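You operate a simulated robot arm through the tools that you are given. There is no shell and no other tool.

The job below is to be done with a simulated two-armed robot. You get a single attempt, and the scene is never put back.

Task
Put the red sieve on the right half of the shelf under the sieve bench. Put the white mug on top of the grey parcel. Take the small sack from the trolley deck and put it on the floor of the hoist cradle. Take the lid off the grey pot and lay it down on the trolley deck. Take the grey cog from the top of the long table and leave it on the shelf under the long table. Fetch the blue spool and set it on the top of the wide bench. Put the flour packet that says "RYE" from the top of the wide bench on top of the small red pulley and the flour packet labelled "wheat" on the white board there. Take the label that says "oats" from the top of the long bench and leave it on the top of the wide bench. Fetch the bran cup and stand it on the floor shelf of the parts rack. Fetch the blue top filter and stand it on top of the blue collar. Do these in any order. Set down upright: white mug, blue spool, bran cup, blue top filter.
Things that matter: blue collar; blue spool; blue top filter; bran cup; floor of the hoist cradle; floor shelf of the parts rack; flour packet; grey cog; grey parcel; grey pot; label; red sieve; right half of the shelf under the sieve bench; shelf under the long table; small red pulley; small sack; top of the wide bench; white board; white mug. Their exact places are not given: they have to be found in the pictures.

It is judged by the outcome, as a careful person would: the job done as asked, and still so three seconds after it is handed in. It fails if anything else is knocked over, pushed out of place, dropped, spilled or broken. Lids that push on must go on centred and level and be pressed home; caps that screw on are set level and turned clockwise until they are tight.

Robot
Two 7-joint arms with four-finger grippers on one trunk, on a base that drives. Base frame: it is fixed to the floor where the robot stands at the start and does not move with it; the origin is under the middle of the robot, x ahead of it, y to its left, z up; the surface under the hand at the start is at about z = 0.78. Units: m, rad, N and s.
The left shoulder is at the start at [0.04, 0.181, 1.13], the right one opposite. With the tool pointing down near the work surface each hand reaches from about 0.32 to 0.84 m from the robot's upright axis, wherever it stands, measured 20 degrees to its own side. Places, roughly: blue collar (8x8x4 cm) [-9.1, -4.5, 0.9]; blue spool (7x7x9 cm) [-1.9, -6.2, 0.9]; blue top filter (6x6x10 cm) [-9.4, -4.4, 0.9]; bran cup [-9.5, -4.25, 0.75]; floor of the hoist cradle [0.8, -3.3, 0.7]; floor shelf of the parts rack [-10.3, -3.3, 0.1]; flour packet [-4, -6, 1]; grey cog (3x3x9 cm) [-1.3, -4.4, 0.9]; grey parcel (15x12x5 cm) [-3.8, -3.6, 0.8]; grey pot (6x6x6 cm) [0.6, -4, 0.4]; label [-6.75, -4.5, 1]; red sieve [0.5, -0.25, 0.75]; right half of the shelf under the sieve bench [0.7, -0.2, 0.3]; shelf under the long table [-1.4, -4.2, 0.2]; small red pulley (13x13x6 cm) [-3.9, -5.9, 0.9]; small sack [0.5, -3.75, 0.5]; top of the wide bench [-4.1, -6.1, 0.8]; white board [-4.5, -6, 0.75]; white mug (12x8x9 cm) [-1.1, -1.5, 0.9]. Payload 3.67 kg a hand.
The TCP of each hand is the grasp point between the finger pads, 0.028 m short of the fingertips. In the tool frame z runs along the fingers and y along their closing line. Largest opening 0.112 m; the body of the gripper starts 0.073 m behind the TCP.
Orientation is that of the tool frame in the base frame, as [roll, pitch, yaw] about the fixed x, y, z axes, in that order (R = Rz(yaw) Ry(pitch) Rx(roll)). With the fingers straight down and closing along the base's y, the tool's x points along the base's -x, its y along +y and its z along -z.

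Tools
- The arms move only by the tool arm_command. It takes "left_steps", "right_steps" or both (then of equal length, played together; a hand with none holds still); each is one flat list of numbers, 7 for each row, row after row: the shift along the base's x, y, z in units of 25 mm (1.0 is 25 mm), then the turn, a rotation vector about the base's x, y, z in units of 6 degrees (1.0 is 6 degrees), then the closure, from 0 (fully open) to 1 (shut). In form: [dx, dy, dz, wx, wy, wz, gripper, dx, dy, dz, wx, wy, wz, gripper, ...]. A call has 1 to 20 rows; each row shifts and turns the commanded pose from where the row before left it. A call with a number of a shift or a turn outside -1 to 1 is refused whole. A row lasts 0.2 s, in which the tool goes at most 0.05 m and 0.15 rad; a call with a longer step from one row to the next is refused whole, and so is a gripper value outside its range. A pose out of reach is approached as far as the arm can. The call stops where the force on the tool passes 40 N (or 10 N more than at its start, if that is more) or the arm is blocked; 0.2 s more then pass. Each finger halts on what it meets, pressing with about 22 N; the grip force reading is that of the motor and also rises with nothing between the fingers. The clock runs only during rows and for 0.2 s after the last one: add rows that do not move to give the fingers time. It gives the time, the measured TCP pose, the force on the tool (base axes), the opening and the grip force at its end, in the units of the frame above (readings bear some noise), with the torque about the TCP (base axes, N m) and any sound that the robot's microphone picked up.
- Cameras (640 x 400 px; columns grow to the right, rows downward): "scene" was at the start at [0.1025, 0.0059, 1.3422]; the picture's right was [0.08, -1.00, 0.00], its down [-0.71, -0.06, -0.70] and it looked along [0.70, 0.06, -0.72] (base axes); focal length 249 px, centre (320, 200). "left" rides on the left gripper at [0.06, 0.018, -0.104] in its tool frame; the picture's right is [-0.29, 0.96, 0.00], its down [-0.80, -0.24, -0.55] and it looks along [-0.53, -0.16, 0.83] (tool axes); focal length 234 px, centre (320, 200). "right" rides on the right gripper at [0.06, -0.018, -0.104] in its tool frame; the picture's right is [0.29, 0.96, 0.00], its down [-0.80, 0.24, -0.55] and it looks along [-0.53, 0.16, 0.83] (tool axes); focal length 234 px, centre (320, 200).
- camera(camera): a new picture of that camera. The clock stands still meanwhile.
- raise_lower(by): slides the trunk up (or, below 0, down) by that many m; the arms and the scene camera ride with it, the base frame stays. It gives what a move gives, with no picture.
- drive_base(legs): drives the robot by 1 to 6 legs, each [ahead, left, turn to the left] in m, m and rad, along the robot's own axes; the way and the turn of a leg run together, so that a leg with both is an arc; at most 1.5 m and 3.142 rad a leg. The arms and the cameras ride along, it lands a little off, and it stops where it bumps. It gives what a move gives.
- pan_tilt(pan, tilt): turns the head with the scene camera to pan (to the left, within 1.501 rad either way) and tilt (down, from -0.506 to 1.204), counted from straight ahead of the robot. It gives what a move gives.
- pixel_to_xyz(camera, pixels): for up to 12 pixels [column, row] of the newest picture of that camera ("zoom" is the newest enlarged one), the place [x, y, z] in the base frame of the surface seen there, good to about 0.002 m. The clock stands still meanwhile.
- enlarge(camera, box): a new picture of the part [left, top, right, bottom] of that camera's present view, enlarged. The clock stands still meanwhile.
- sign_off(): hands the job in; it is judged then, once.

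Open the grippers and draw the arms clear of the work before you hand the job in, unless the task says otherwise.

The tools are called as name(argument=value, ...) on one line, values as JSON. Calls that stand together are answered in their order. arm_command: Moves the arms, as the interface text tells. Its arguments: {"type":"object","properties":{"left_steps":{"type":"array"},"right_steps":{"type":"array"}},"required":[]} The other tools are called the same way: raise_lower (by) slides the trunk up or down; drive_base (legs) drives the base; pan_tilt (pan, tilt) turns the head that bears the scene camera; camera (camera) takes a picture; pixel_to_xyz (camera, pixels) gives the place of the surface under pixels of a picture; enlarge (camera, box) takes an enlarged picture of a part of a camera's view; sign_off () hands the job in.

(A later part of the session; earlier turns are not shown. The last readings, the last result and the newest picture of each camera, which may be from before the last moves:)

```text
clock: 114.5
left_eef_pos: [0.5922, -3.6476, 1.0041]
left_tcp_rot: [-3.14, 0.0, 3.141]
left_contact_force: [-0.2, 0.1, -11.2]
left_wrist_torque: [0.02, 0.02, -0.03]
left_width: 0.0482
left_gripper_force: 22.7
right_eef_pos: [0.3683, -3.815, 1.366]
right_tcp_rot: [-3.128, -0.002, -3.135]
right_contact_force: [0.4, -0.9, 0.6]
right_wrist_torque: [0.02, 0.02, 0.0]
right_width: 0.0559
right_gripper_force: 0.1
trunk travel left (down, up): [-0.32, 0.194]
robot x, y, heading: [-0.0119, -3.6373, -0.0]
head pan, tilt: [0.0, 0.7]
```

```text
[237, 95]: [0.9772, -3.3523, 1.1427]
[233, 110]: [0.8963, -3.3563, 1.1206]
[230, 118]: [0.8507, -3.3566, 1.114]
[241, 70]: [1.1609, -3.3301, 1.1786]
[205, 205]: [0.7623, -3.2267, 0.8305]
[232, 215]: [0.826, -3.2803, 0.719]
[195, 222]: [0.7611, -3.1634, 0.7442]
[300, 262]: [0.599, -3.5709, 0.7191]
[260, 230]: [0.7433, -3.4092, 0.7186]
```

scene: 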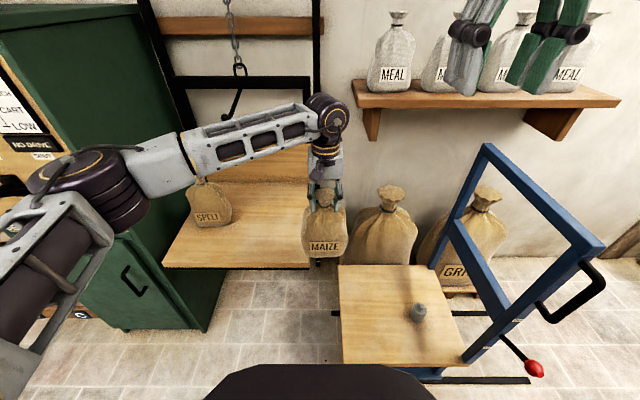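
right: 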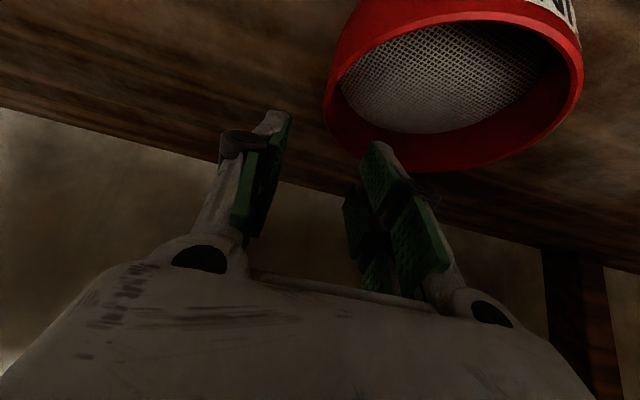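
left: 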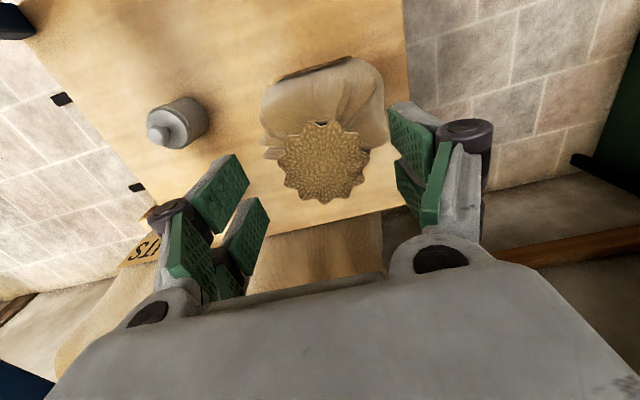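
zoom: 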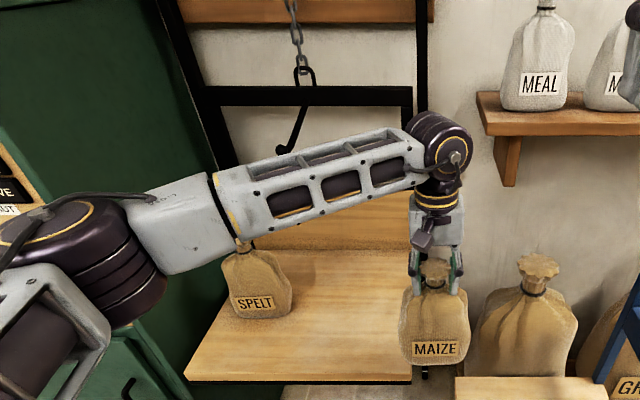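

The hook tip ends at x≈0.816, so placing at about (0.70,−3.47) keeps the wrist clear. I move the sack there and lower to just above the cradle floor.

arm_command(left_steps=[0.54, 0.88, 0, 0, 0, 0, 1, 0.54, 0.88, 0, 0, 0, 0, 1, 0.54, 0.88, 0, 0, 0, 0, 1, 0.54, 0.88, 0, 0, 0, 0, 1, 0.54, 0.88, 0, 0, 0, 0, 1, 0.54, 0.88, 0, 0, 0, 0, 1, 0.54, 0.88, 0, 0, 0, 0, 1, 0.54, 0.88, 0, 0, 0, 0, 1, 0, 0, -0.7, 0, 0, 0, 1, 0, 0, -0.7, 0, 0, 0, 1, 0, 0, -0.7, 0, 0, 0, 1, 0, 0, -0.4, 0, 0, 0, 1, 0, 0, 0, 0, 0, 0, 1])

enlarge(camera="scene", box=[140, 20, 360, 280])

camera(camera="left")

```text
clock: 117.3
left_eef_pos: [0.7029, -3.4728, 0.9417]
left_tcp_rot: [-3.141, -0.003, -3.141]
left_contact_force: [-0.3, 0.3, -11.0]
left_wrist_torque: [-0.05, -0.05, 0.01]
left_width: 0.048
left_gripper_force: 21.7
right_eef_pos: [0.3686, -3.8122, 1.3667]
right_tcp_rot: [-3.125, -0.003, -3.135]
right_contact_force: [-0.6, -0.2, 1.0]
right_wrist_torque: [-0.01, -0.03, -0.02]
right_width: 0.0559
right_gripper_force: 0.0
trunk travel left (down, up): [-0.32, 0.194]
robot x, y, heading: [-0.0141, -3.6351, -0.001]
head pan, tilt: [0.0, 0.7]
```

```text
1.54 times, centred on (250, 150) of scene
```

zoom: 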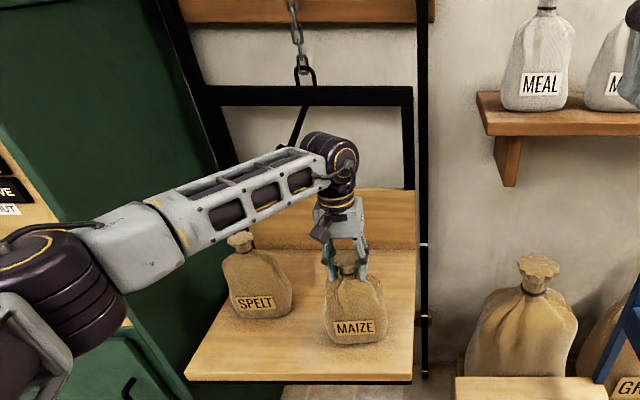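

```text
taken
```

left: 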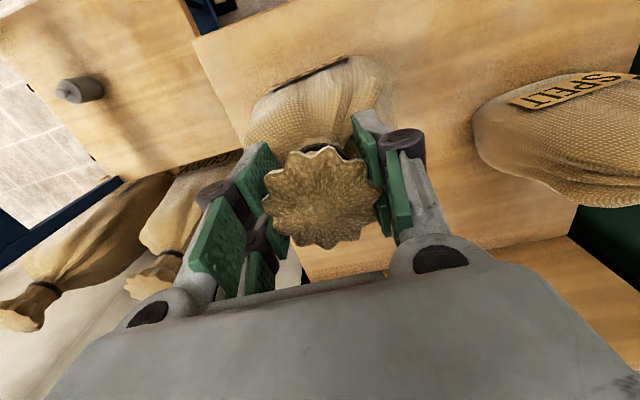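

The sack hangs over the free part of the cradle floor next to SPELT. I lower gently to touch.

arm_command(left_steps=[0, 0, -0.25, 0, 0, 0, 1, 0, 0, -0.25, 0, 0, 0, 1, 0, 0, -0.15, 0, 0, 0, 1, 0, 0, 0, 0, 0, 0, 1])

```text
clock: 118.3
left_eef_pos: [0.7022, -3.4717, 0.9242]
left_tcp_rot: [-3.14, 0.0, -3.141]
left_contact_force: [-0.5, 2.2, -7.0]
left_wrist_torque: [0.0, 0.21, -0.05]
left_width: 0.0482
left_gripper_force: 21.8
right_eef_pos: [0.3684, -3.8122, 1.3668]
right_tcp_rot: [-3.127, -0.001, -3.134]
right_contact_force: [-0.2, 0.5, -0.2]
right_wrist_torque: [0.01, 0.01, 0.0]
right_width: 0.0561
right_gripper_force: 0.0
trunk travel left (down, up): [-0.32, 0.194]
robot x, y, heading: [-0.0099, -3.6372, 0.003]
head pan, tilt: [0.0, 0.7]
```

The weight is beginning to transfer (−7 N). I lower 3 mm more, then open the fingers and rise.

arm_command(left_steps=[0, 0, -0.12, 0, 0, 0, 1, 0, 0, 0, 0, 0, 0, 0.8, 0, 0, 0, 0, 0, 0, 0.5, 0, 0, 0, 0, 0, 0, 0.25, 0, 0, 0, 0, 0, 0, 0.2, 0, 0, 0.4, 0, 0, 0, 0.2, 0, 0, 0.8, 0, 0, 0, 0.2, 0, 0, 1, 0, 0, 0, 0.2, 0, 0, 1, 0, 0, 0, 0.2])

enlarge(camera="scene", box=[140, 20, 360, 280])

camera(camera="left")

```text
clock: 120.3
left_eef_pos: [0.6987, -3.4731, 1.0042]
left_tcp_rot: [-3.139, 0.0, -3.138]
left_contact_force: [0.3, -0.6, 0.2]
left_wrist_torque: [-0.03, 0.0, 0.01]
left_width: 0.0895
left_gripper_force: 0.0
right_eef_pos: [0.3668, -3.8123, 1.3676]
right_tcp_rot: [-3.129, 0.001, -3.136]
right_contact_force: [-0.2, -0.1, -0.8]
right_wrist_torque: [-0.01, 0.01, 0.02]
right_width: 0.0558
right_gripper_force: 0.0
trunk travel left (down, up): [-0.32, 0.194]
robot x, y, heading: [-0.0123, -3.6384, 0.005]
head pan, tilt: [0.0, 0.7]
```

```text
1.54 times, centred on (250, 150) of scene
```

zoom: 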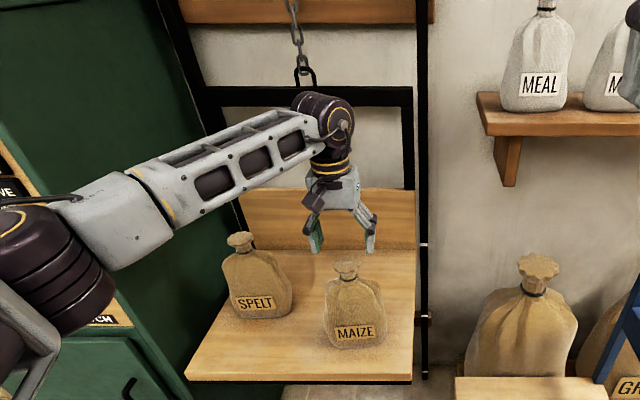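

```text
taken
```

left: 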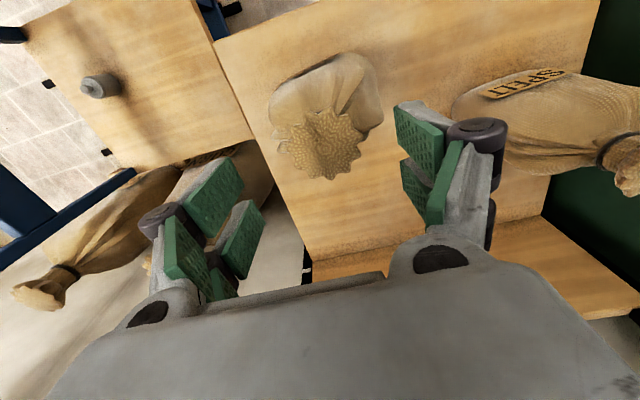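

The MAIZE sack stands on the cradle floor. I retract the left hand, then strafe back right toward the trolley pot.

arm_command(left_steps=[-0.3, -0.9, 0.5, 0, 0, 0, 0.5, -0.3, -0.9, 0.5, 0, 0, 0, 0.5, -0.5, -0.9, 0, 0, 0, 0, 0.5, -0.7, -0.9, 0, 0, 0, 0, 0.5, -0.7, -0.9, 0, 0, 0, 0, 0.5, -0.7, -0.7, 0, 0, 0, 0, 0.5])

drive_base(legs=[[-0.02, -0.27, 0]])

raise_lower(by=-0.25)

camera(camera="scene")

```text
clock: 121.7
left_eef_pos: [0.6219, -3.6016, 1.0259]
left_tcp_rot: [3.141, 0.001, -3.14]
left_contact_force: [-1.4, 0.0, 0.2]
left_wrist_torque: [0.03, 0.0, 0.01]
left_width: 0.0559
left_gripper_force: 0.0
right_eef_pos: [0.3661, -3.8143, 1.3666]
right_tcp_rot: [-3.128, -0.003, -3.135]
right_contact_force: [-0.2, 0.3, 0.1]
right_wrist_torque: [-0.02, 0.0, 0.05]
right_width: 0.0562
right_gripper_force: 0.1
trunk travel left (down, up): [-0.32, 0.194]
robot x, y, heading: [-0.0139, -3.6402, 0.002]
head pan, tilt: [0.0, 0.7]
```

```text
clock: 123.6
left_eef_pos: [0.6016, -3.8608, 1.0272]
left_tcp_rot: [-3.14, 0.001, -3.133]
left_contact_force: [-0.5, 0.4, 0.7]
left_wrist_torque: [-0.01, 0.03, 0.01]
left_width: 0.056
left_gripper_force: 0.0
right_eef_pos: [0.3487, -4.0737, 1.3676]
right_tcp_rot: [-3.124, -0.002, -3.128]
right_contact_force: [0.5, -0.5, 0.0]
right_wrist_torque: [-0.01, 0.0, -0.01]
right_width: 0.0561
right_gripper_force: 0.0
trunk travel left (down, up): [-0.32, 0.194]
robot x, y, heading: [-0.0365, -3.901, 0.007]
head pan, tilt: [0.0, 0.7]
```

```text
clock: 126.2
left_eef_pos: [0.6029, -3.8594, 0.7767]
left_tcp_rot: [-3.141, -0.001, -3.134]
left_contact_force: [0.2, 0.0, -0.8]
left_wrist_torque: [-0.01, -0.02, 0.01]
left_width: 0.0562
left_gripper_force: 0.0
right_eef_pos: [0.3485, -4.0755, 1.1164]
right_tcp_rot: [-3.125, -0.002, -3.13]
right_contact_force: [0.6, 0.1, 0.3]
right_wrist_torque: [0.02, 0.01, -0.02]
right_width: 0.0561
right_gripper_force: 0.0
trunk travel left (down, up): [-0.07, 0.444]
robot x, y, heading: [-0.031, -3.9015, 0.005]
head pan, tilt: [0.0, 0.7]
```

```text
taken
```

scene: 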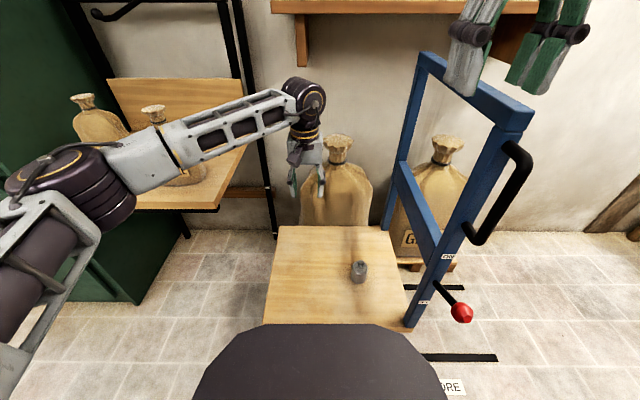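

The pot is at (359,272). I zoom in to see how its lid is shaped and measure the knob.

enlarge(camera="scene", box=[310, 240, 410, 302])

pixel_to_xyz(camera="zoom", pixels=[[310, 150], [318, 165], [318, 140], [345, 160], [270, 190], [360, 195], [318, 215], [318, 265], [318, 175], [296, 155], [333, 155]])

```text
6.40 times, centred on (360, 271) of scene
```

zoom: 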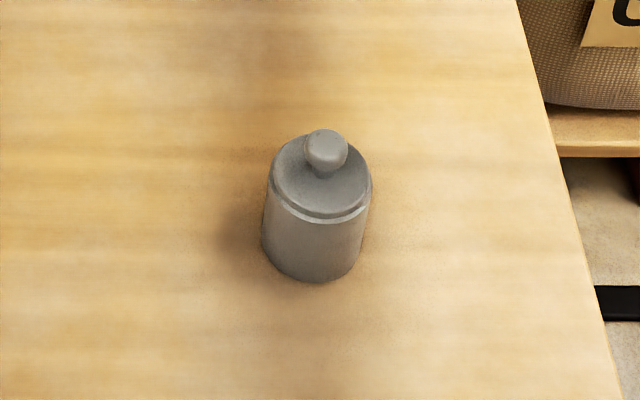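

```text
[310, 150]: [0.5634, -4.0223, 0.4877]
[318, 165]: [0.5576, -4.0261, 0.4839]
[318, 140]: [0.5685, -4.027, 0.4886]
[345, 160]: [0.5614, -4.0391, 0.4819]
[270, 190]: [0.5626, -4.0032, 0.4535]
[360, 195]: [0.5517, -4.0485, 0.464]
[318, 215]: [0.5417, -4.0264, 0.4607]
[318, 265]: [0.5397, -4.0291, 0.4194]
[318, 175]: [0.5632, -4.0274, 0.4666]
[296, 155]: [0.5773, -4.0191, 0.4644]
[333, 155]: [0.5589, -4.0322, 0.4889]
```

The knob is centred near (0.567,−4.030), top z≈0.489, lid top z≈0.466. I bring the left hand above it to z≈0.56.

arm_command(left_steps=[-0.164, -0.76, -0.964, 0, 0, 0, 0.5, -0.164, -0.76, -0.964, 0, 0, 0, 0.5, -0.164, -0.76, -0.964, 0, 0, 0, 0.5, -0.164, -0.76, -0.964, 0, 0, 0, 0.5, -0.164, -0.76, -0.964, 0, 0, 0, 0.5, -0.164, -0.76, -0.964, 0, 0, 0, 0.5, -0.164, -0.76, -0.964, 0, 0, 0, 0.5, -0.164, -0.76, -0.964, 0, 0, 0, 0.5, -0.164, -0.76, -0.964, 0, 0, 0, 0.5, 0, 0, 0, 0, 0, 0, 0.5])

camera(camera="left")

enlarge(camera="scene", box=[280, 180, 440, 300])

```text
clock: 128.4
left_eef_pos: [0.5656, -4.0326, 0.5584]
left_tcp_rot: [-3.14, -0.001, -3.135]
left_contact_force: [-0.5, 0.7, -0.1]
left_wrist_torque: [0.0, -0.02, 0.0]
left_width: 0.0557
left_gripper_force: 0.1
right_eef_pos: [0.3475, -4.0746, 1.1173]
right_tcp_rot: [-3.126, -0.002, -3.129]
right_contact_force: [0.5, 0.5, 1.3]
right_wrist_torque: [0.02, 0.03, 0.0]
right_width: 0.0558
right_gripper_force: 0.0
trunk travel left (down, up): [-0.07, 0.444]
robot x, y, heading: [-0.0361, -3.9008, 0.01]
head pan, tilt: [0.0, 0.7]
```

```text
taken
```

left: 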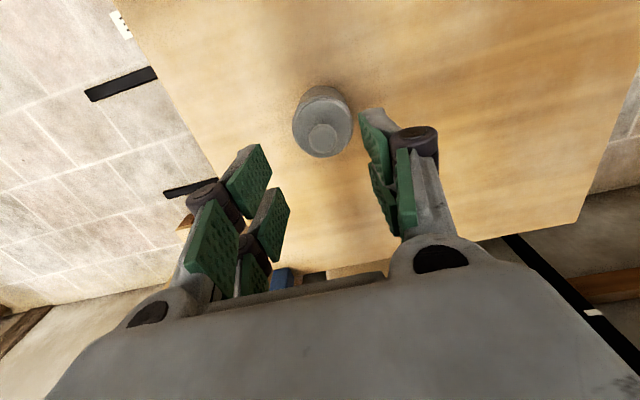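

```text
3.33 times, centred on (360, 240) of scene
```

zoom: 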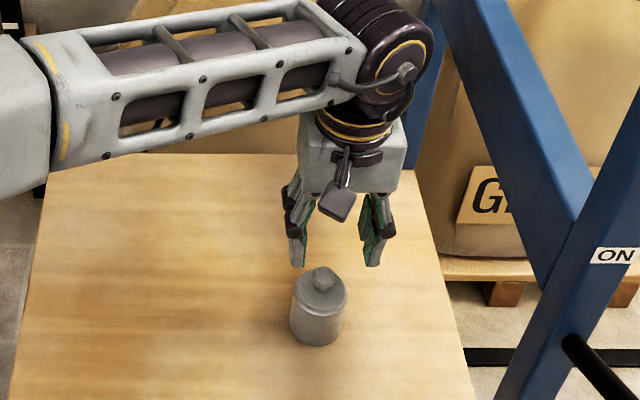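

The knob appears at (322,138), nearly on axis. I adjust by (−3,+2) mm, lower to z≈0.497 and close on the knob.

arm_command(left_steps=[-0.06, 0.04, -0.62, 0, 0, 0, 0.5, -0.06, 0.04, -0.62, 0, 0, 0, 0.5, 0, 0, -0.62, 0, 0, 0, 0.5, 0, 0, -0.3, 0, 0, 0, 0.55, 0, 0, -0.28, 0, 0, 0, 0.6, 0, 0, 0, 0, 0, 0, 0.8, 0, 0, 0, 0, 0, 0, 1, 0, 0, 0, 0, 0, 0, 1, 0, 0, 0, 0, 0, 0, 1])

enlarge(camera="scene", box=[280, 180, 440, 300])

camera(camera="left")

```text
clock: 130.4
left_eef_pos: [0.5633, -4.028, 0.4976]
left_tcp_rot: [-3.14, 0.0, -3.135]
left_contact_force: [0.1, 0.0, 0.9]
left_wrist_torque: [0.05, -0.04, 0.0]
left_width: 0.0191
left_gripper_force: 21.8
right_eef_pos: [0.3475, -4.0741, 1.1169]
right_tcp_rot: [-3.125, -0.003, -3.127]
right_contact_force: [0.2, 0.2, -0.4]
right_wrist_torque: [0.03, 0.03, -0.01]
right_width: 0.0559
right_gripper_force: 0.2
trunk travel left (down, up): [-0.07, 0.444]
robot x, y, heading: [-0.0326, -3.8992, 0.003]
head pan, tilt: [0.0, 0.7]
heard: snap
```

```text
3.33 times, centred on (360, 240) of scene
```

zoom: 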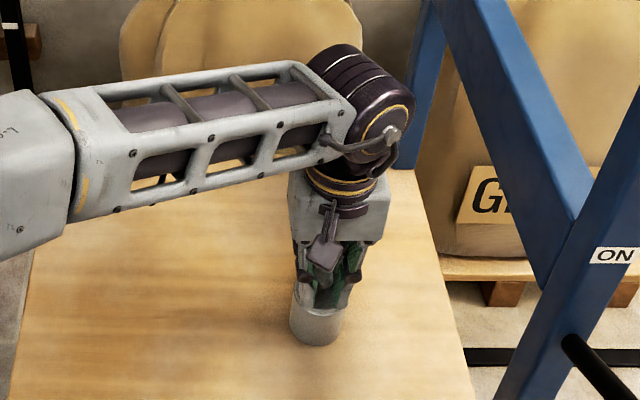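

```text
taken
```

left: 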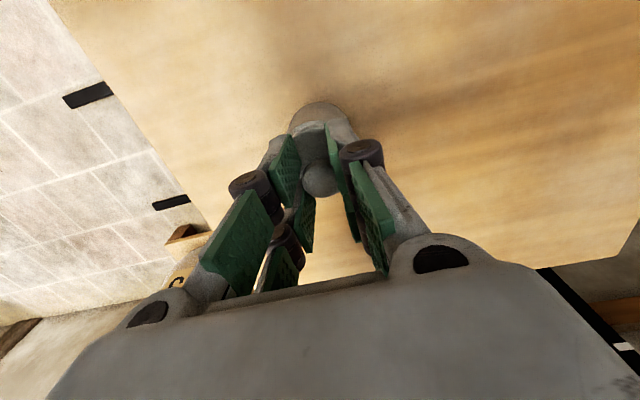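

A "snap" was heard, probably the lid's friction seat letting go as the fingers seized the knob (width 19 mm). I lift slowly and check that the lid comes and the pot stays.

arm_command(left_steps=[0, 0, 0.2, 0, 0, 0, 1, 0, 0, 0.2, 0, 0, 0, 1, 0, 0, 0.3, 0, 0, 0, 1, 0, 0, 0.5, 0, 0, 0, 1, 0, 0, 0.6, 0, 0, 0, 1, 0, 0, 0.6, 0, 0, 0, 1])

enlarge(camera="scene", box=[280, 180, 440, 300])

camera(camera="left")

```text
clock: 131.8
left_eef_pos: [0.563, -4.031, 0.5564]
left_tcp_rot: [-3.141, -0.001, -3.135]
left_contact_force: [-0.1, -0.4, 0.0]
left_wrist_torque: [-0.03, -0.04, -0.03]
left_width: 0.0189
left_gripper_force: 22.4
right_eef_pos: [0.3479, -4.0739, 1.116]
right_tcp_rot: [-3.125, -0.001, -3.13]
right_contact_force: [0.1, 0.0, 0.6]
right_wrist_torque: [0.01, 0.02, 0.02]
right_width: 0.0561
right_gripper_force: 0.0
trunk travel left (down, up): [-0.07, 0.444]
robot x, y, heading: [-0.0306, -3.8989, 0.008]
head pan, tilt: [0.0, 0.7]
```

```text
3.33 times, centred on (360, 240) of scene
```

zoom: 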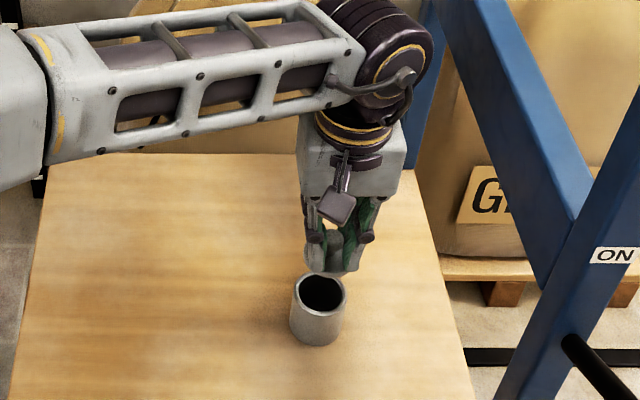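

```text
taken
```

left: 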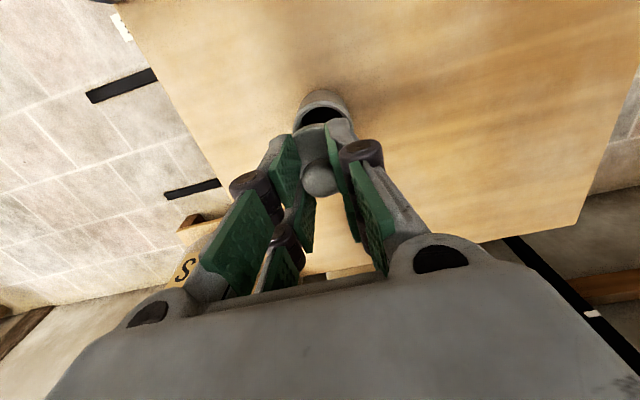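

The lid is in the fingers and the pot stands open at zoom (317,310). I carry the lid to about (0.56,−3.88) over the free deck and lower it near the deck.

arm_command(left_steps=[0, 0.5, 0.4, 0, 0, 0, 1, 0, 0.9, 0, 0, 0, 0, 1, 0, 0.9, 0, 0, 0, 0, 1, 0, 0.9, 0, 0, 0, 0, 1, 0, 0.9, 0, 0, 0, 0, 1, 0, 0.9, 0, 0, 0, 0, 1, 0, 0.9, 0, 0, 0, 0, 1, 0, 0, -0.8, 0, 0, 0, 1, 0, 0, -0.8, 0, 0, 0, 1, 0, 0, -0.8, 0, 0, 0, 1, 0, 0, -0.8, 0, 0, 0, 1, 0, 0, -0.6, 0, 0, 0, 1, 0, 0, 0, 0, 0, 0, 1])

enlarge(camera="scene", box=[260, 180, 420, 300])

```text
clock: 134.6
left_eef_pos: [0.5633, -3.8818, 0.4753]
left_tcp_rot: [-3.139, 0.0, -3.136]
left_contact_force: [0.3, -0.2, 0.2]
left_wrist_torque: [0.02, -0.03, 0.02]
left_width: 0.0188
left_gripper_force: 21.1
right_eef_pos: [0.3472, -4.0747, 1.1167]
right_tcp_rot: [-3.126, -0.003, -3.131]
right_contact_force: [-0.8, 0.1, -0.2]
right_wrist_torque: [-0.02, 0.01, 0.0]
right_width: 0.0562
right_gripper_force: 0.0
trunk travel left (down, up): [-0.07, 0.444]
robot x, y, heading: [-0.0301, -3.8992, 0.005]
head pan, tilt: [0.0, 0.7]
```

```text
3.33 times, centred on (340, 240) of scene
```

zoom: 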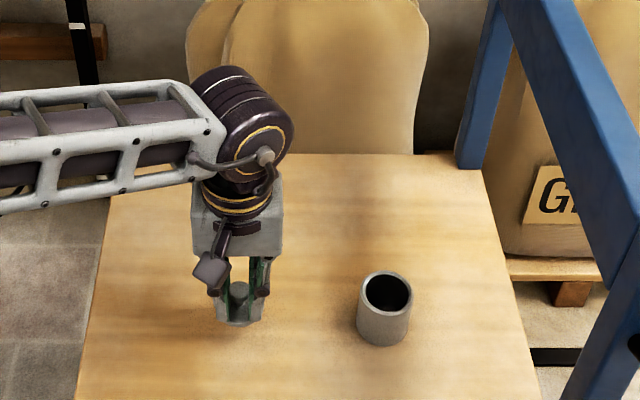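

Now I lower in small steps until the lid touches the deck.

arm_command(left_steps=[0, 0, -0.3, 0, 0, 0, 1, 0, 0, -0.2, 0, 0, 0, 1, 0, 0, -0.2, 0, 0, 0, 1, 0, 0, -0.12, 0, 0, 0, 1, 0, 0, 0, 0, 0, 0, 1])

```text
clock: 135.8
left_eef_pos: [0.5632, -3.8808, 0.4527]
left_tcp_rot: [-3.138, 0.0, -3.133]
left_contact_force: [-0.3, 0.1, -0.5]
left_wrist_torque: [-0.01, 0.0, -0.01]
left_width: 0.0187
left_gripper_force: 22.2
right_eef_pos: [0.3487, -4.075, 1.1159]
right_tcp_rot: [-3.125, 0.0, -3.129]
right_contact_force: [0.7, -0.5, 0.0]
right_wrist_torque: [0.01, 0.01, 0.0]
right_width: 0.056
right_gripper_force: 0.1
trunk travel left (down, up): [-0.07, 0.444]
robot x, y, heading: [-0.0317, -3.899, 0.006]
head pan, tilt: [0.0, 0.7]
```

arm_command(left_steps=[0, 0, -0.1, 0, 0, 0, 1, 0, 0, -0.1, 0, 0, 0, 1, 0, 0, -0.1, 0, 0, 0, 1, 0, 0, 0, 0, 0, 0, 1])

enlarge(camera="scene", box=[280, 210, 380, 290])

```text
clock: 136.8
left_eef_pos: [0.5625, -3.8803, 0.4442]
left_tcp_rot: [-3.141, 0.0, -3.135]
left_contact_force: [0.4, -0.2, -0.3]
left_wrist_torque: [-0.01, 0.03, 0.0]
left_width: 0.0181
left_gripper_force: 22.6
right_eef_pos: [0.3481, -4.0749, 1.1174]
right_tcp_rot: [-3.126, -0.002, -3.128]
right_contact_force: [0.4, 0.6, 0.7]
right_wrist_torque: [0.01, -0.02, 0.01]
right_width: 0.0559
right_gripper_force: 0.0
trunk travel left (down, up): [-0.07, 0.444]
robot x, y, heading: [-0.0299, -3.9004, 0.004]
head pan, tilt: [0.0, 0.7]
```

```text
5.00 times, centred on (330, 250) of scene
```

zoom: 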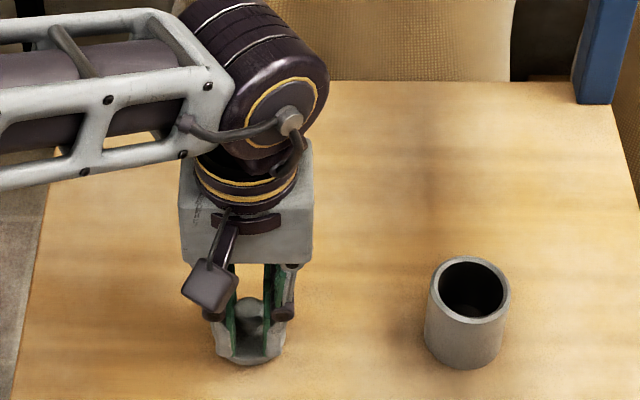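

No contact yet; I keep lowering in 2 mm steps.

arm_command(left_steps=[0, 0, -0.08, 0, 0, 0, 1, 0, 0, -0.08, 0, 0, 0, 1, 0, 0, 0, 0, 0, 0, 1])

```text
clock: 137.6
left_eef_pos: [0.5627, -3.8807, 0.4406]
left_tcp_rot: [3.141, -0.001, -3.134]
left_contact_force: [-0.2, 1.1, 0.8]
left_wrist_torque: [-0.01, 0.0, 0.0]
left_width: 0.0182
left_gripper_force: 21.9
right_eef_pos: [0.3489, -4.0755, 1.1159]
right_tcp_rot: [-3.124, 0.0, -3.129]
right_contact_force: [-0.5, 0.0, 0.1]
right_wrist_torque: [0.03, -0.04, 0.01]
right_width: 0.056
right_gripper_force: 0.0
trunk travel left (down, up): [-0.07, 0.444]
robot x, y, heading: [-0.0308, -3.9001, 0.003]
head pan, tilt: [0.0, 0.7]
```

arm_command(left_steps=[0, 0, -0.08, 0, 0, 0, 1, 0, 0, -0.08, 0, 0, 0, 1, 0, 0, 0, 0, 0, 0, 1])

```text
clock: 138.4
left_eef_pos: [0.5626, -3.8806, 0.4397]
left_tcp_rot: [-3.14, 0.002, -3.136]
left_contact_force: [-0.2, 0.1, 11.2]
left_wrist_torque: [0.06, 0.03, -0.01]
left_width: 0.0181
left_gripper_force: 22.0
right_eef_pos: [0.3474, -4.074, 1.1176]
right_tcp_rot: [-3.125, 0.0, -3.129]
right_contact_force: [-0.4, -1.0, -1.3]
right_wrist_torque: [-0.02, -0.01, 0.0]
right_width: 0.0559
right_gripper_force: 0.1
trunk travel left (down, up): [-0.07, 0.444]
robot x, y, heading: [-0.0355, -3.8977, 0.005]
head pan, tilt: [0.0, 0.7]
```

Contact at z≈0.440 (11 N). I relieve 1 mm, open slowly, and rise.

arm_command(left_steps=[0, 0, 0.08, 0, 0, 0, 1, 0, 0, 0, 0, 0, 0, 0.85, 0, 0, 0, 0, 0, 0, 0.7, 0, 0, 0, 0, 0, 0, 0.6, 0, 0, 0.3, 0, 0, 0, 0.6, 0, 0, 0.6, 0, 0, 0, 0.6, 0, 0, 1, 0, 0, 0, 0.6, 0, 0, 1, 0, 0, 0, 0.6, 0, 0, 1, 0, 0, 0, 0.6])

enlarge(camera="scene", box=[260, 200, 400, 300])

```text
clock: 140.4
left_eef_pos: [0.562, -3.8813, 0.5329]
left_tcp_rot: [-3.141, 0.001, -3.134]
left_contact_force: [0.0, -0.3, 0.5]
left_wrist_torque: [-0.03, 0.01, 0.01]
left_width: 0.0449
left_gripper_force: 0.1
right_eef_pos: [0.349, -4.0742, 1.1163]
right_tcp_rot: [-3.126, 0.0, -3.131]
right_contact_force: [0.0, -0.4, -0.2]
right_wrist_torque: [0.03, 0.0, -0.01]
right_width: 0.0562
right_gripper_force: 0.0
trunk travel left (down, up): [-0.07, 0.444]
robot x, y, heading: [-0.0368, -3.902, 0.008]
head pan, tilt: [0.0, 0.7]
```

```text
4.00 times, centred on (330, 250) of scene
```

zoom: 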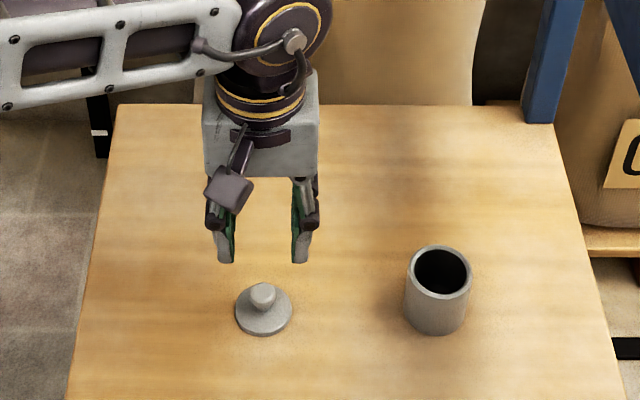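

The lid lies flat on the trolley deck. I raise the left arm and trunk and then back away from the trolley.

arm_command(left_steps=[0, 0.3, 1, 0, 0, 0, 0.5, 0, 0.3, 1, 0, 0, 0, 0.5, -0.4, 0.5, 1, 0, 0, 0, 0.5, -0.5, 0.5, 1, 0, 0, 0, 0.5, -0.5, 0.5, 1, 0, 0, 0, 0.5, -0.5, 0.5, 1, 0, 0, 0, 0.5, -0.5, 0.5, 1, 0, 0, 0, 0.5, -0.5, 0.5, 1, 0, 0, 0, 0.5, -0.5, 0.5, 0.5, 0, 0, 0, 0.5, -0.5, 0.5, 0.5, 0, 0, 0, 0.5])

raise_lower(by=0.2)

drive_base(legs=[[-0.35, 0.1, 0]])

pan_tilt(pan=-1.45, tilt=0.45)

camera(camera="scene")

```text
clock: 142.6
left_eef_pos: [0.465, -3.7643, 0.7608]
left_tcp_rot: [-3.138, 0.0, -3.134]
left_contact_force: [-0.3, 0.6, -0.3]
left_wrist_torque: [0.03, 0.0, -0.02]
left_width: 0.0562
left_gripper_force: 0.0
right_eef_pos: [0.3484, -4.0734, 1.1158]
right_tcp_rot: [-3.125, 0.0, -3.129]
right_contact_force: [-0.3, 0.3, 0.0]
right_wrist_torque: [-0.02, 0.0, -0.01]
right_width: 0.0559
right_gripper_force: 0.0
trunk travel left (down, up): [-0.07, 0.444]
robot x, y, heading: [-0.0363, -3.8991, 0.012]
head pan, tilt: [0.0, 0.7]
```

```text
clock: 144.8
left_eef_pos: [0.465, -3.7657, 0.9627]
left_tcp_rot: [-3.14, 0.0, -3.135]
left_contact_force: [0.1, 0.4, -0.1]
left_wrist_torque: [0.03, 0.05, 0.0]
left_width: 0.056
left_gripper_force: 0.0
right_eef_pos: [0.3488, -4.0746, 1.3171]
right_tcp_rot: [-3.125, -0.001, -3.13]
right_contact_force: [-0.1, 0.9, -0.3]
right_wrist_torque: [0.02, 0.0, -0.02]
right_width: 0.0556
right_gripper_force: 0.0
trunk travel left (down, up): [-0.27, 0.244]
robot x, y, heading: [-0.03, -3.8978, 0.007]
head pan, tilt: [0.0, 0.7]
```

```text
clock: 147.1
left_eef_pos: [0.1089, -3.668, 0.9626]
left_tcp_rot: [-3.14, -0.001, -3.135]
left_contact_force: [0.5, 0.4, 0.9]
left_wrist_torque: [-0.01, -0.02, -0.02]
left_width: 0.0561
left_gripper_force: 0.0
right_eef_pos: [-0.0084, -3.9758, 1.3176]
right_tcp_rot: [-3.126, 0.001, -3.128]
right_contact_force: [0.1, 0.2, -0.6]
right_wrist_torque: [-0.01, 0.01, 0.02]
right_width: 0.0558
right_gripper_force: 0.0
trunk travel left (down, up): [-0.27, 0.244]
robot x, y, heading: [-0.3896, -3.7996, 0.004]
head pan, tilt: [0.0, 0.7]
```

```text
clock: 148.7
left_eef_pos: [0.1098, -3.6664, 0.9624]
left_tcp_rot: [-3.139, -0.002, -3.136]
left_contact_force: [-0.4, -0.4, -0.9]
left_wrist_torque: [-0.02, -0.01, -0.04]
left_width: 0.056
left_gripper_force: 0.1
right_eef_pos: [-0.008, -3.976, 1.3175]
right_tcp_rot: [-3.126, -0.002, -3.128]
right_contact_force: [-0.4, -0.7, 0.2]
right_wrist_torque: [0.02, -0.01, 0.02]
right_width: 0.0559
right_gripper_force: 0.2
trunk travel left (down, up): [-0.27, 0.244]
robot x, y, heading: [-0.393, -3.8057, 0.001]
head pan, tilt: [-1.45, 0.45]
```

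```text
taken
```

scene: 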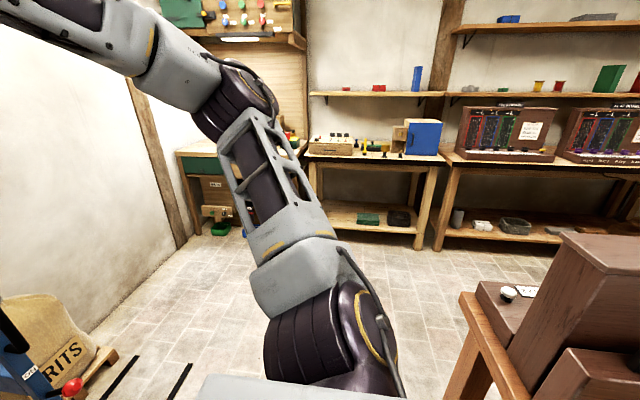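

The long table is close behind on the right, so I strafe left 0.55 m first, then turn right to face −y, then view the long table.

drive_base(legs=[[-0.1, 0.55, 0], [0, 0, -1.57]])

pan_tilt(pan=-0.5, tilt=0.5)

camera(camera="scene")

```text
clock: 156.2
left_eef_pos: [-0.3757, -3.7624, 0.9616]
left_tcp_rot: [-3.141, -0.001, 1.543]
left_contact_force: [0.6, -0.1, -0.9]
left_wrist_torque: [0.0, 0.02, -0.01]
left_width: 0.0562
left_gripper_force: 0.0
right_eef_pos: [-0.6812, -3.6345, 1.3174]
right_tcp_rot: [-3.126, -0.003, 1.546]
right_contact_force: [-0.9, -0.5, -0.1]
right_wrist_torque: [-0.03, 0.0, -0.01]
right_width: 0.0562
right_gripper_force: 0.2
trunk travel left (down, up): [-0.27, 0.244]
robot x, y, heading: [-0.4916, -3.2581, -1.601]
head pan, tilt: [-1.45, 0.45]
```

```text
clock: 157.4
left_eef_pos: [-0.3751, -3.7617, 0.9618]
left_tcp_rot: [-3.141, -0.001, 1.544]
left_contact_force: [0.6, -0.4, -0.2]
left_wrist_torque: [0.01, 0.02, 0.0]
left_width: 0.0558
left_gripper_force: 0.1
right_eef_pos: [-0.6796, -3.6345, 1.3183]
right_tcp_rot: [-3.125, -0.002, 1.545]
right_contact_force: [-0.8, 0.6, 0.9]
right_wrist_torque: [-0.02, 0.0, 0.0]
right_width: 0.0558
right_gripper_force: 0.1
trunk travel left (down, up): [-0.27, 0.244]
robot x, y, heading: [-0.4916, -3.2592, -1.596]
head pan, tilt: [-0.499, 0.499]
```

```text
taken
```

scene: 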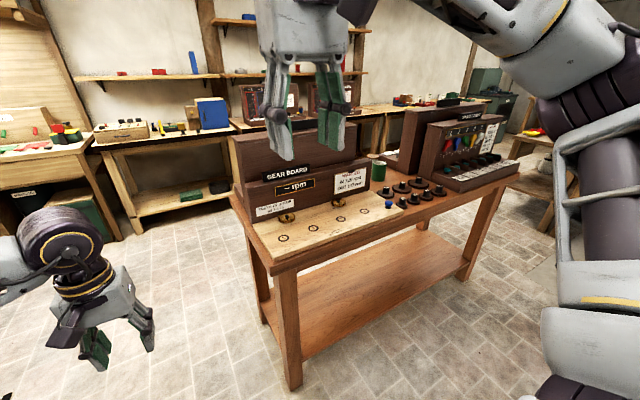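

The long table shows a gear board with black items near (410,190). I zoom in to find the grey cog.

enlarge(camera="scene", box=[230, 90, 540, 280])

enlarge(camera="scene", box=[350, 110, 510, 220])

```text
2.06 times, centred on (385, 185) of scene
```

zoom: 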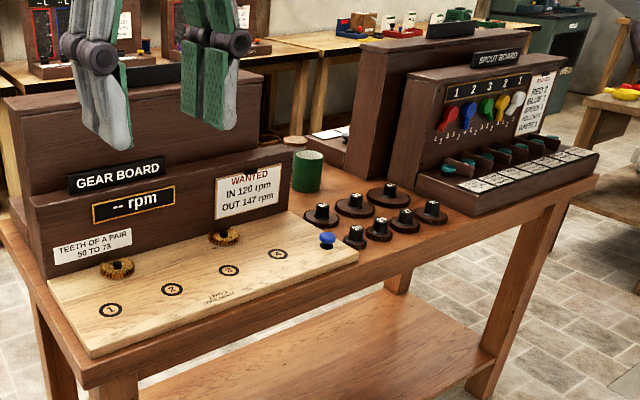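

```text
3.64 times, centred on (430, 165) of scene
```

zoom: 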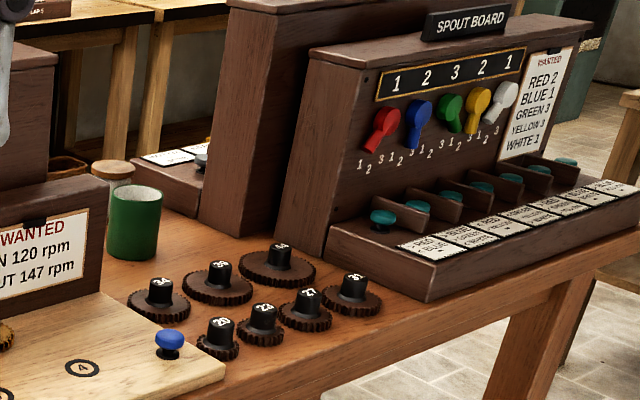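

Seven dark cogs with numbered knobs stand by the blue button. I get their positions to compare with the stated (−1.3,−4.4).

pixel_to_xyz(camera="zoom", pixels=[[221, 325], [263, 312], [308, 296], [353, 282], [160, 288], [219, 270], [279, 253], [135, 220], [112, 175], [170, 340], [200, 158], [420, 290]])

enlarge(camera="scene", box=[360, 130, 460, 200])

```text
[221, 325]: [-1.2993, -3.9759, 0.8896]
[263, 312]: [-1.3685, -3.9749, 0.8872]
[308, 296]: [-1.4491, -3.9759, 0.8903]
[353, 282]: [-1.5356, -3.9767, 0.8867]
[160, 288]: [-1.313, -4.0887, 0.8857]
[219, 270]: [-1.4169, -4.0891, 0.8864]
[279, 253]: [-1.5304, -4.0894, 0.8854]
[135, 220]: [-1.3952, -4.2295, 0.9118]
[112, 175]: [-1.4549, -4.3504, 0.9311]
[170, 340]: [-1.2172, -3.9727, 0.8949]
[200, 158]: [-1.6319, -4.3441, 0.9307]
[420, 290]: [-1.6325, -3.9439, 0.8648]
```

```text
5.71 times, centred on (410, 165) of scene
```

zoom: 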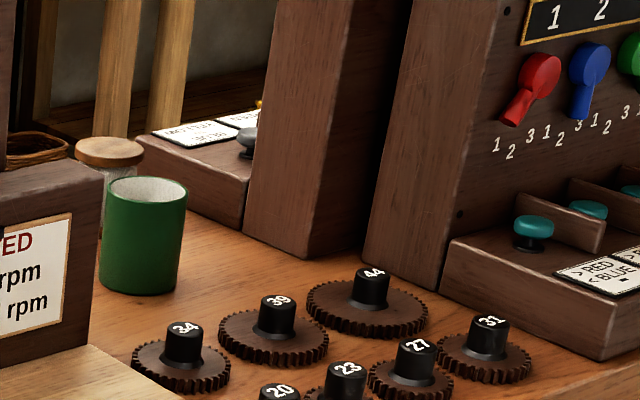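

The cogs here are brown and on the north side; the stated spot (−1.3,−4.4) is behind the gear board. I raise the trunk to see over the board from higher.

raise_lower(by=0.24)

drive_base(legs=[[0.1, -0.35, 0.03]])

pan_tilt(pan=-0.3, tilt=0.7)

camera(camera="scene")

```text
clock: 159.9
left_eef_pos: [-0.3762, -3.762, 1.2025]
left_tcp_rot: [-3.139, 0.0, 1.543]
left_contact_force: [1.2, -0.6, -0.4]
left_wrist_torque: [0.02, 0.0, 0.02]
left_width: 0.0561
left_gripper_force: 0.2
right_eef_pos: [-0.682, -3.6344, 1.5575]
right_tcp_rot: [-3.125, -0.002, 1.546]
right_contact_force: [0.3, 1.2, 0.1]
right_wrist_torque: [0.0, 0.03, 0.01]
right_width: 0.0558
right_gripper_force: 0.1
trunk travel left (down, up): [-0.51, 0.004]
robot x, y, heading: [-0.4891, -3.2566, -1.599]
head pan, tilt: [-0.499, 0.499]
```

```text
clock: 162.3
left_eef_pos: [-0.7169, -3.8516, 1.2024]
left_tcp_rot: [-3.14, -0.001, 1.571]
left_contact_force: [-0.2, 0.3, -0.3]
left_wrist_torque: [-0.01, 0.04, -0.03]
left_width: 0.0561
left_gripper_force: 0.1
right_eef_pos: [-1.0236, -3.7312, 1.5574]
right_tcp_rot: [-3.125, 0.0, 1.576]
right_contact_force: [-0.1, 0.4, -0.2]
right_wrist_torque: [0.0, 0.04, -0.02]
right_width: 0.0559
right_gripper_force: 0.1
trunk travel left (down, up): [-0.51, 0.004]
robot x, y, heading: [-0.8514, -3.3494, -1.57]
head pan, tilt: [-0.499, 0.499]
```

```text
clock: 163.0
left_eef_pos: [-0.7195, -3.8517, 1.2008]
left_tcp_rot: [3.141, 0.0, 1.571]
left_contact_force: [-0.1, 0.2, 0.0]
left_wrist_torque: [0.02, -0.01, -0.03]
left_width: 0.0563
left_gripper_force: 0.0
right_eef_pos: [-1.0264, -3.732, 1.557]
right_tcp_rot: [-3.126, -0.003, 1.578]
right_contact_force: [0.6, 0.2, -0.6]
right_wrist_torque: [-0.05, 0.0, -0.06]
right_width: 0.0562
right_gripper_force: 0.0
trunk travel left (down, up): [-0.51, 0.004]
robot x, y, heading: [-0.8485, -3.3499, -1.571]
head pan, tilt: [-0.3, 0.7]
```

```text
taken
```

scene: 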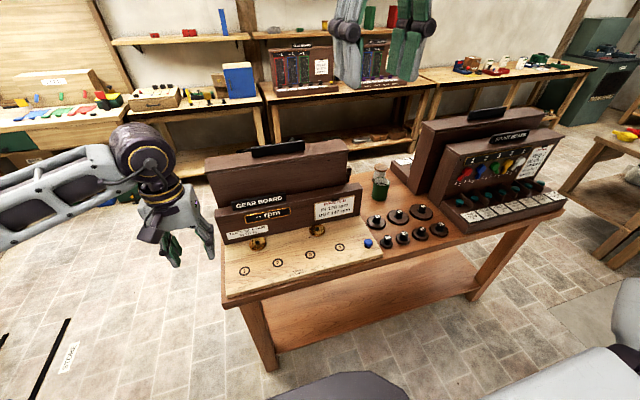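

Between the boards there's a jar and a green pot around (380,180). I zoom there for a grey cog.

enlarge(camera="scene", box=[330, 130, 450, 260])

pixel_to_xyz(camera="scene", pixels=[[380, 185], [381, 168], [395, 165], [270, 145], [352, 135], [225, 300], [480, 230], [270, 365], [475, 300], [205, 170], [440, 120], [330, 145]])

```text
3.08 times, centred on (390, 195) of scene
```

zoom: 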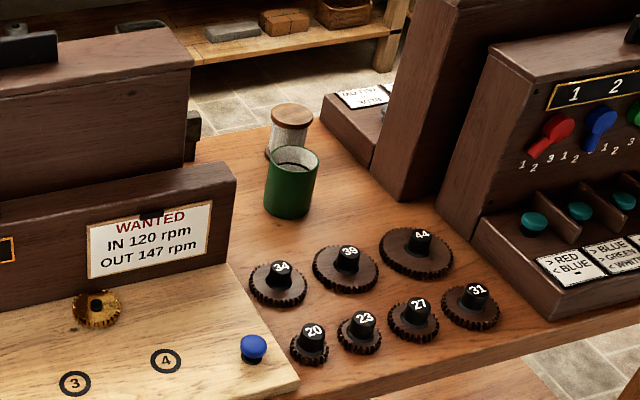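

```text
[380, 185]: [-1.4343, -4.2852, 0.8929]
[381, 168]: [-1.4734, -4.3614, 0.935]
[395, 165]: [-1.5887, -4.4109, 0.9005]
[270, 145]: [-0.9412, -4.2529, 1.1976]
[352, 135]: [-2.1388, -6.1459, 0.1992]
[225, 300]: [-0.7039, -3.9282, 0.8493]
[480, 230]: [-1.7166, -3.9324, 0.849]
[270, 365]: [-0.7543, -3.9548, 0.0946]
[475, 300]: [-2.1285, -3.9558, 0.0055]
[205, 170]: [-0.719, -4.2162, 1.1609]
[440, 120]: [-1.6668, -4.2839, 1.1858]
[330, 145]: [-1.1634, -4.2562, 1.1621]
```

The grey cog must be on the south side of the long table, so I'll do the mug first: I back off, turn round to face +y and look at the mug table from the south.

drive_base(legs=[[-0.35, -0.1, 0], [0, 0, 3.14]])

raise_lower(by=-0.2)

pan_tilt(pan=0, tilt=0.45)

camera(camera="scene")

```text
clock: 173.5
left_eef_pos: [-1.0836, -2.5071, 1.2022]
left_tcp_rot: [-3.14, 0.0, -1.566]
left_contact_force: [-0.9, 0.2, -0.4]
left_wrist_torque: [-0.01, 0.03, 0.03]
left_width: 0.056
left_gripper_force: 0.0
right_eef_pos: [-0.774, -2.6253, 1.5565]
right_tcp_rot: [-3.126, 0.0, -1.559]
right_contact_force: [-1.0, 0.0, 0.5]
right_wrist_torque: [0.02, 0.05, 0.01]
right_width: 0.056
right_gripper_force: 0.0
trunk travel left (down, up): [-0.51, 0.004]
robot x, y, heading: [-0.9491, -3.003, 1.576]
head pan, tilt: [-0.3, 0.7]
```

```text
clock: 175.7
left_eef_pos: [-1.083, -2.5077, 1.0011]
left_tcp_rot: [3.141, 0.001, -1.565]
left_contact_force: [0.6, 1.2, 0.1]
left_wrist_torque: [-0.01, 0.01, 0.0]
left_width: 0.0557
left_gripper_force: 0.1
right_eef_pos: [-0.7736, -2.6254, 1.3569]
right_tcp_rot: [-3.125, -0.002, -1.56]
right_contact_force: [0.0, 0.6, -0.7]
right_wrist_torque: [-0.01, -0.02, 0.05]
right_width: 0.056
right_gripper_force: 0.1
trunk travel left (down, up): [-0.31, 0.204]
robot x, y, heading: [-0.9485, -3.0067, 1.571]
head pan, tilt: [-0.3, 0.7]
```

```text
clock: 176.5
left_eef_pos: [-1.0812, -2.5079, 1.0017]
left_tcp_rot: [3.141, 0.0, -1.566]
left_contact_force: [0.2, 0.1, -0.1]
left_wrist_torque: [0.0, 0.0, -0.01]
left_width: 0.0562
left_gripper_force: 0.0
right_eef_pos: [-0.7725, -2.6252, 1.3571]
right_tcp_rot: [-3.126, -0.002, -1.559]
right_contact_force: [-0.3, -0.3, -0.2]
right_wrist_torque: [0.02, 0.01, 0.0]
right_width: 0.0555
right_gripper_force: 0.0
trunk travel left (down, up): [-0.31, 0.204]
robot x, y, heading: [-0.9494, -3.0043, 1.572]
head pan, tilt: [0.0, 0.45]
```

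```text
taken
```

scene: 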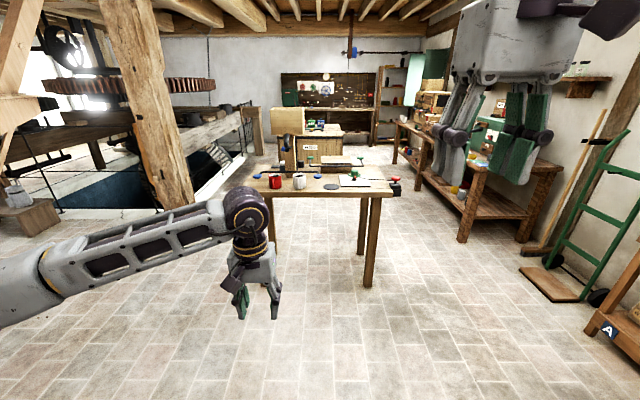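

The mug table is ahead with red and white mugs at (275,181) and (300,180). I measure the table's edges and mugs.

enlarge(camera="scene", box=[220, 130, 420, 250])

pixel_to_xyz(camera="scene", pixels=[[245, 190], [390, 195], [300, 182], [275, 181], [370, 285], [330, 186], [355, 185], [395, 187], [300, 160], [155, 210], [215, 180], [280, 188]])

```text
3.20 times, centred on (320, 190) of scene
```

zoom: 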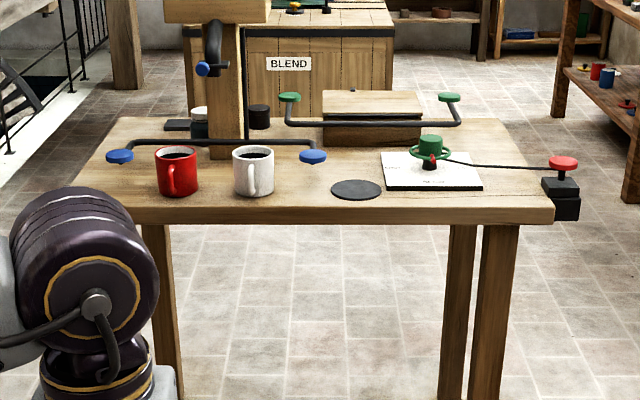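

```text
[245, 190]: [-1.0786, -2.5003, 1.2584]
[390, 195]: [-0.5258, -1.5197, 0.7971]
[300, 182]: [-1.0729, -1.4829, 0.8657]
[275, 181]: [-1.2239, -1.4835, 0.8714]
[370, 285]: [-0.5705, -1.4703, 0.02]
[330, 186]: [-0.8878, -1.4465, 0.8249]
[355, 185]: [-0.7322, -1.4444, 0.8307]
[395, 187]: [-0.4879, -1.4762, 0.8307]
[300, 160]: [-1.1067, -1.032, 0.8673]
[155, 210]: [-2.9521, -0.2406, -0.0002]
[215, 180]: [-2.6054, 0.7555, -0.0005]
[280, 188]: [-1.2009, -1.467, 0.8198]
```

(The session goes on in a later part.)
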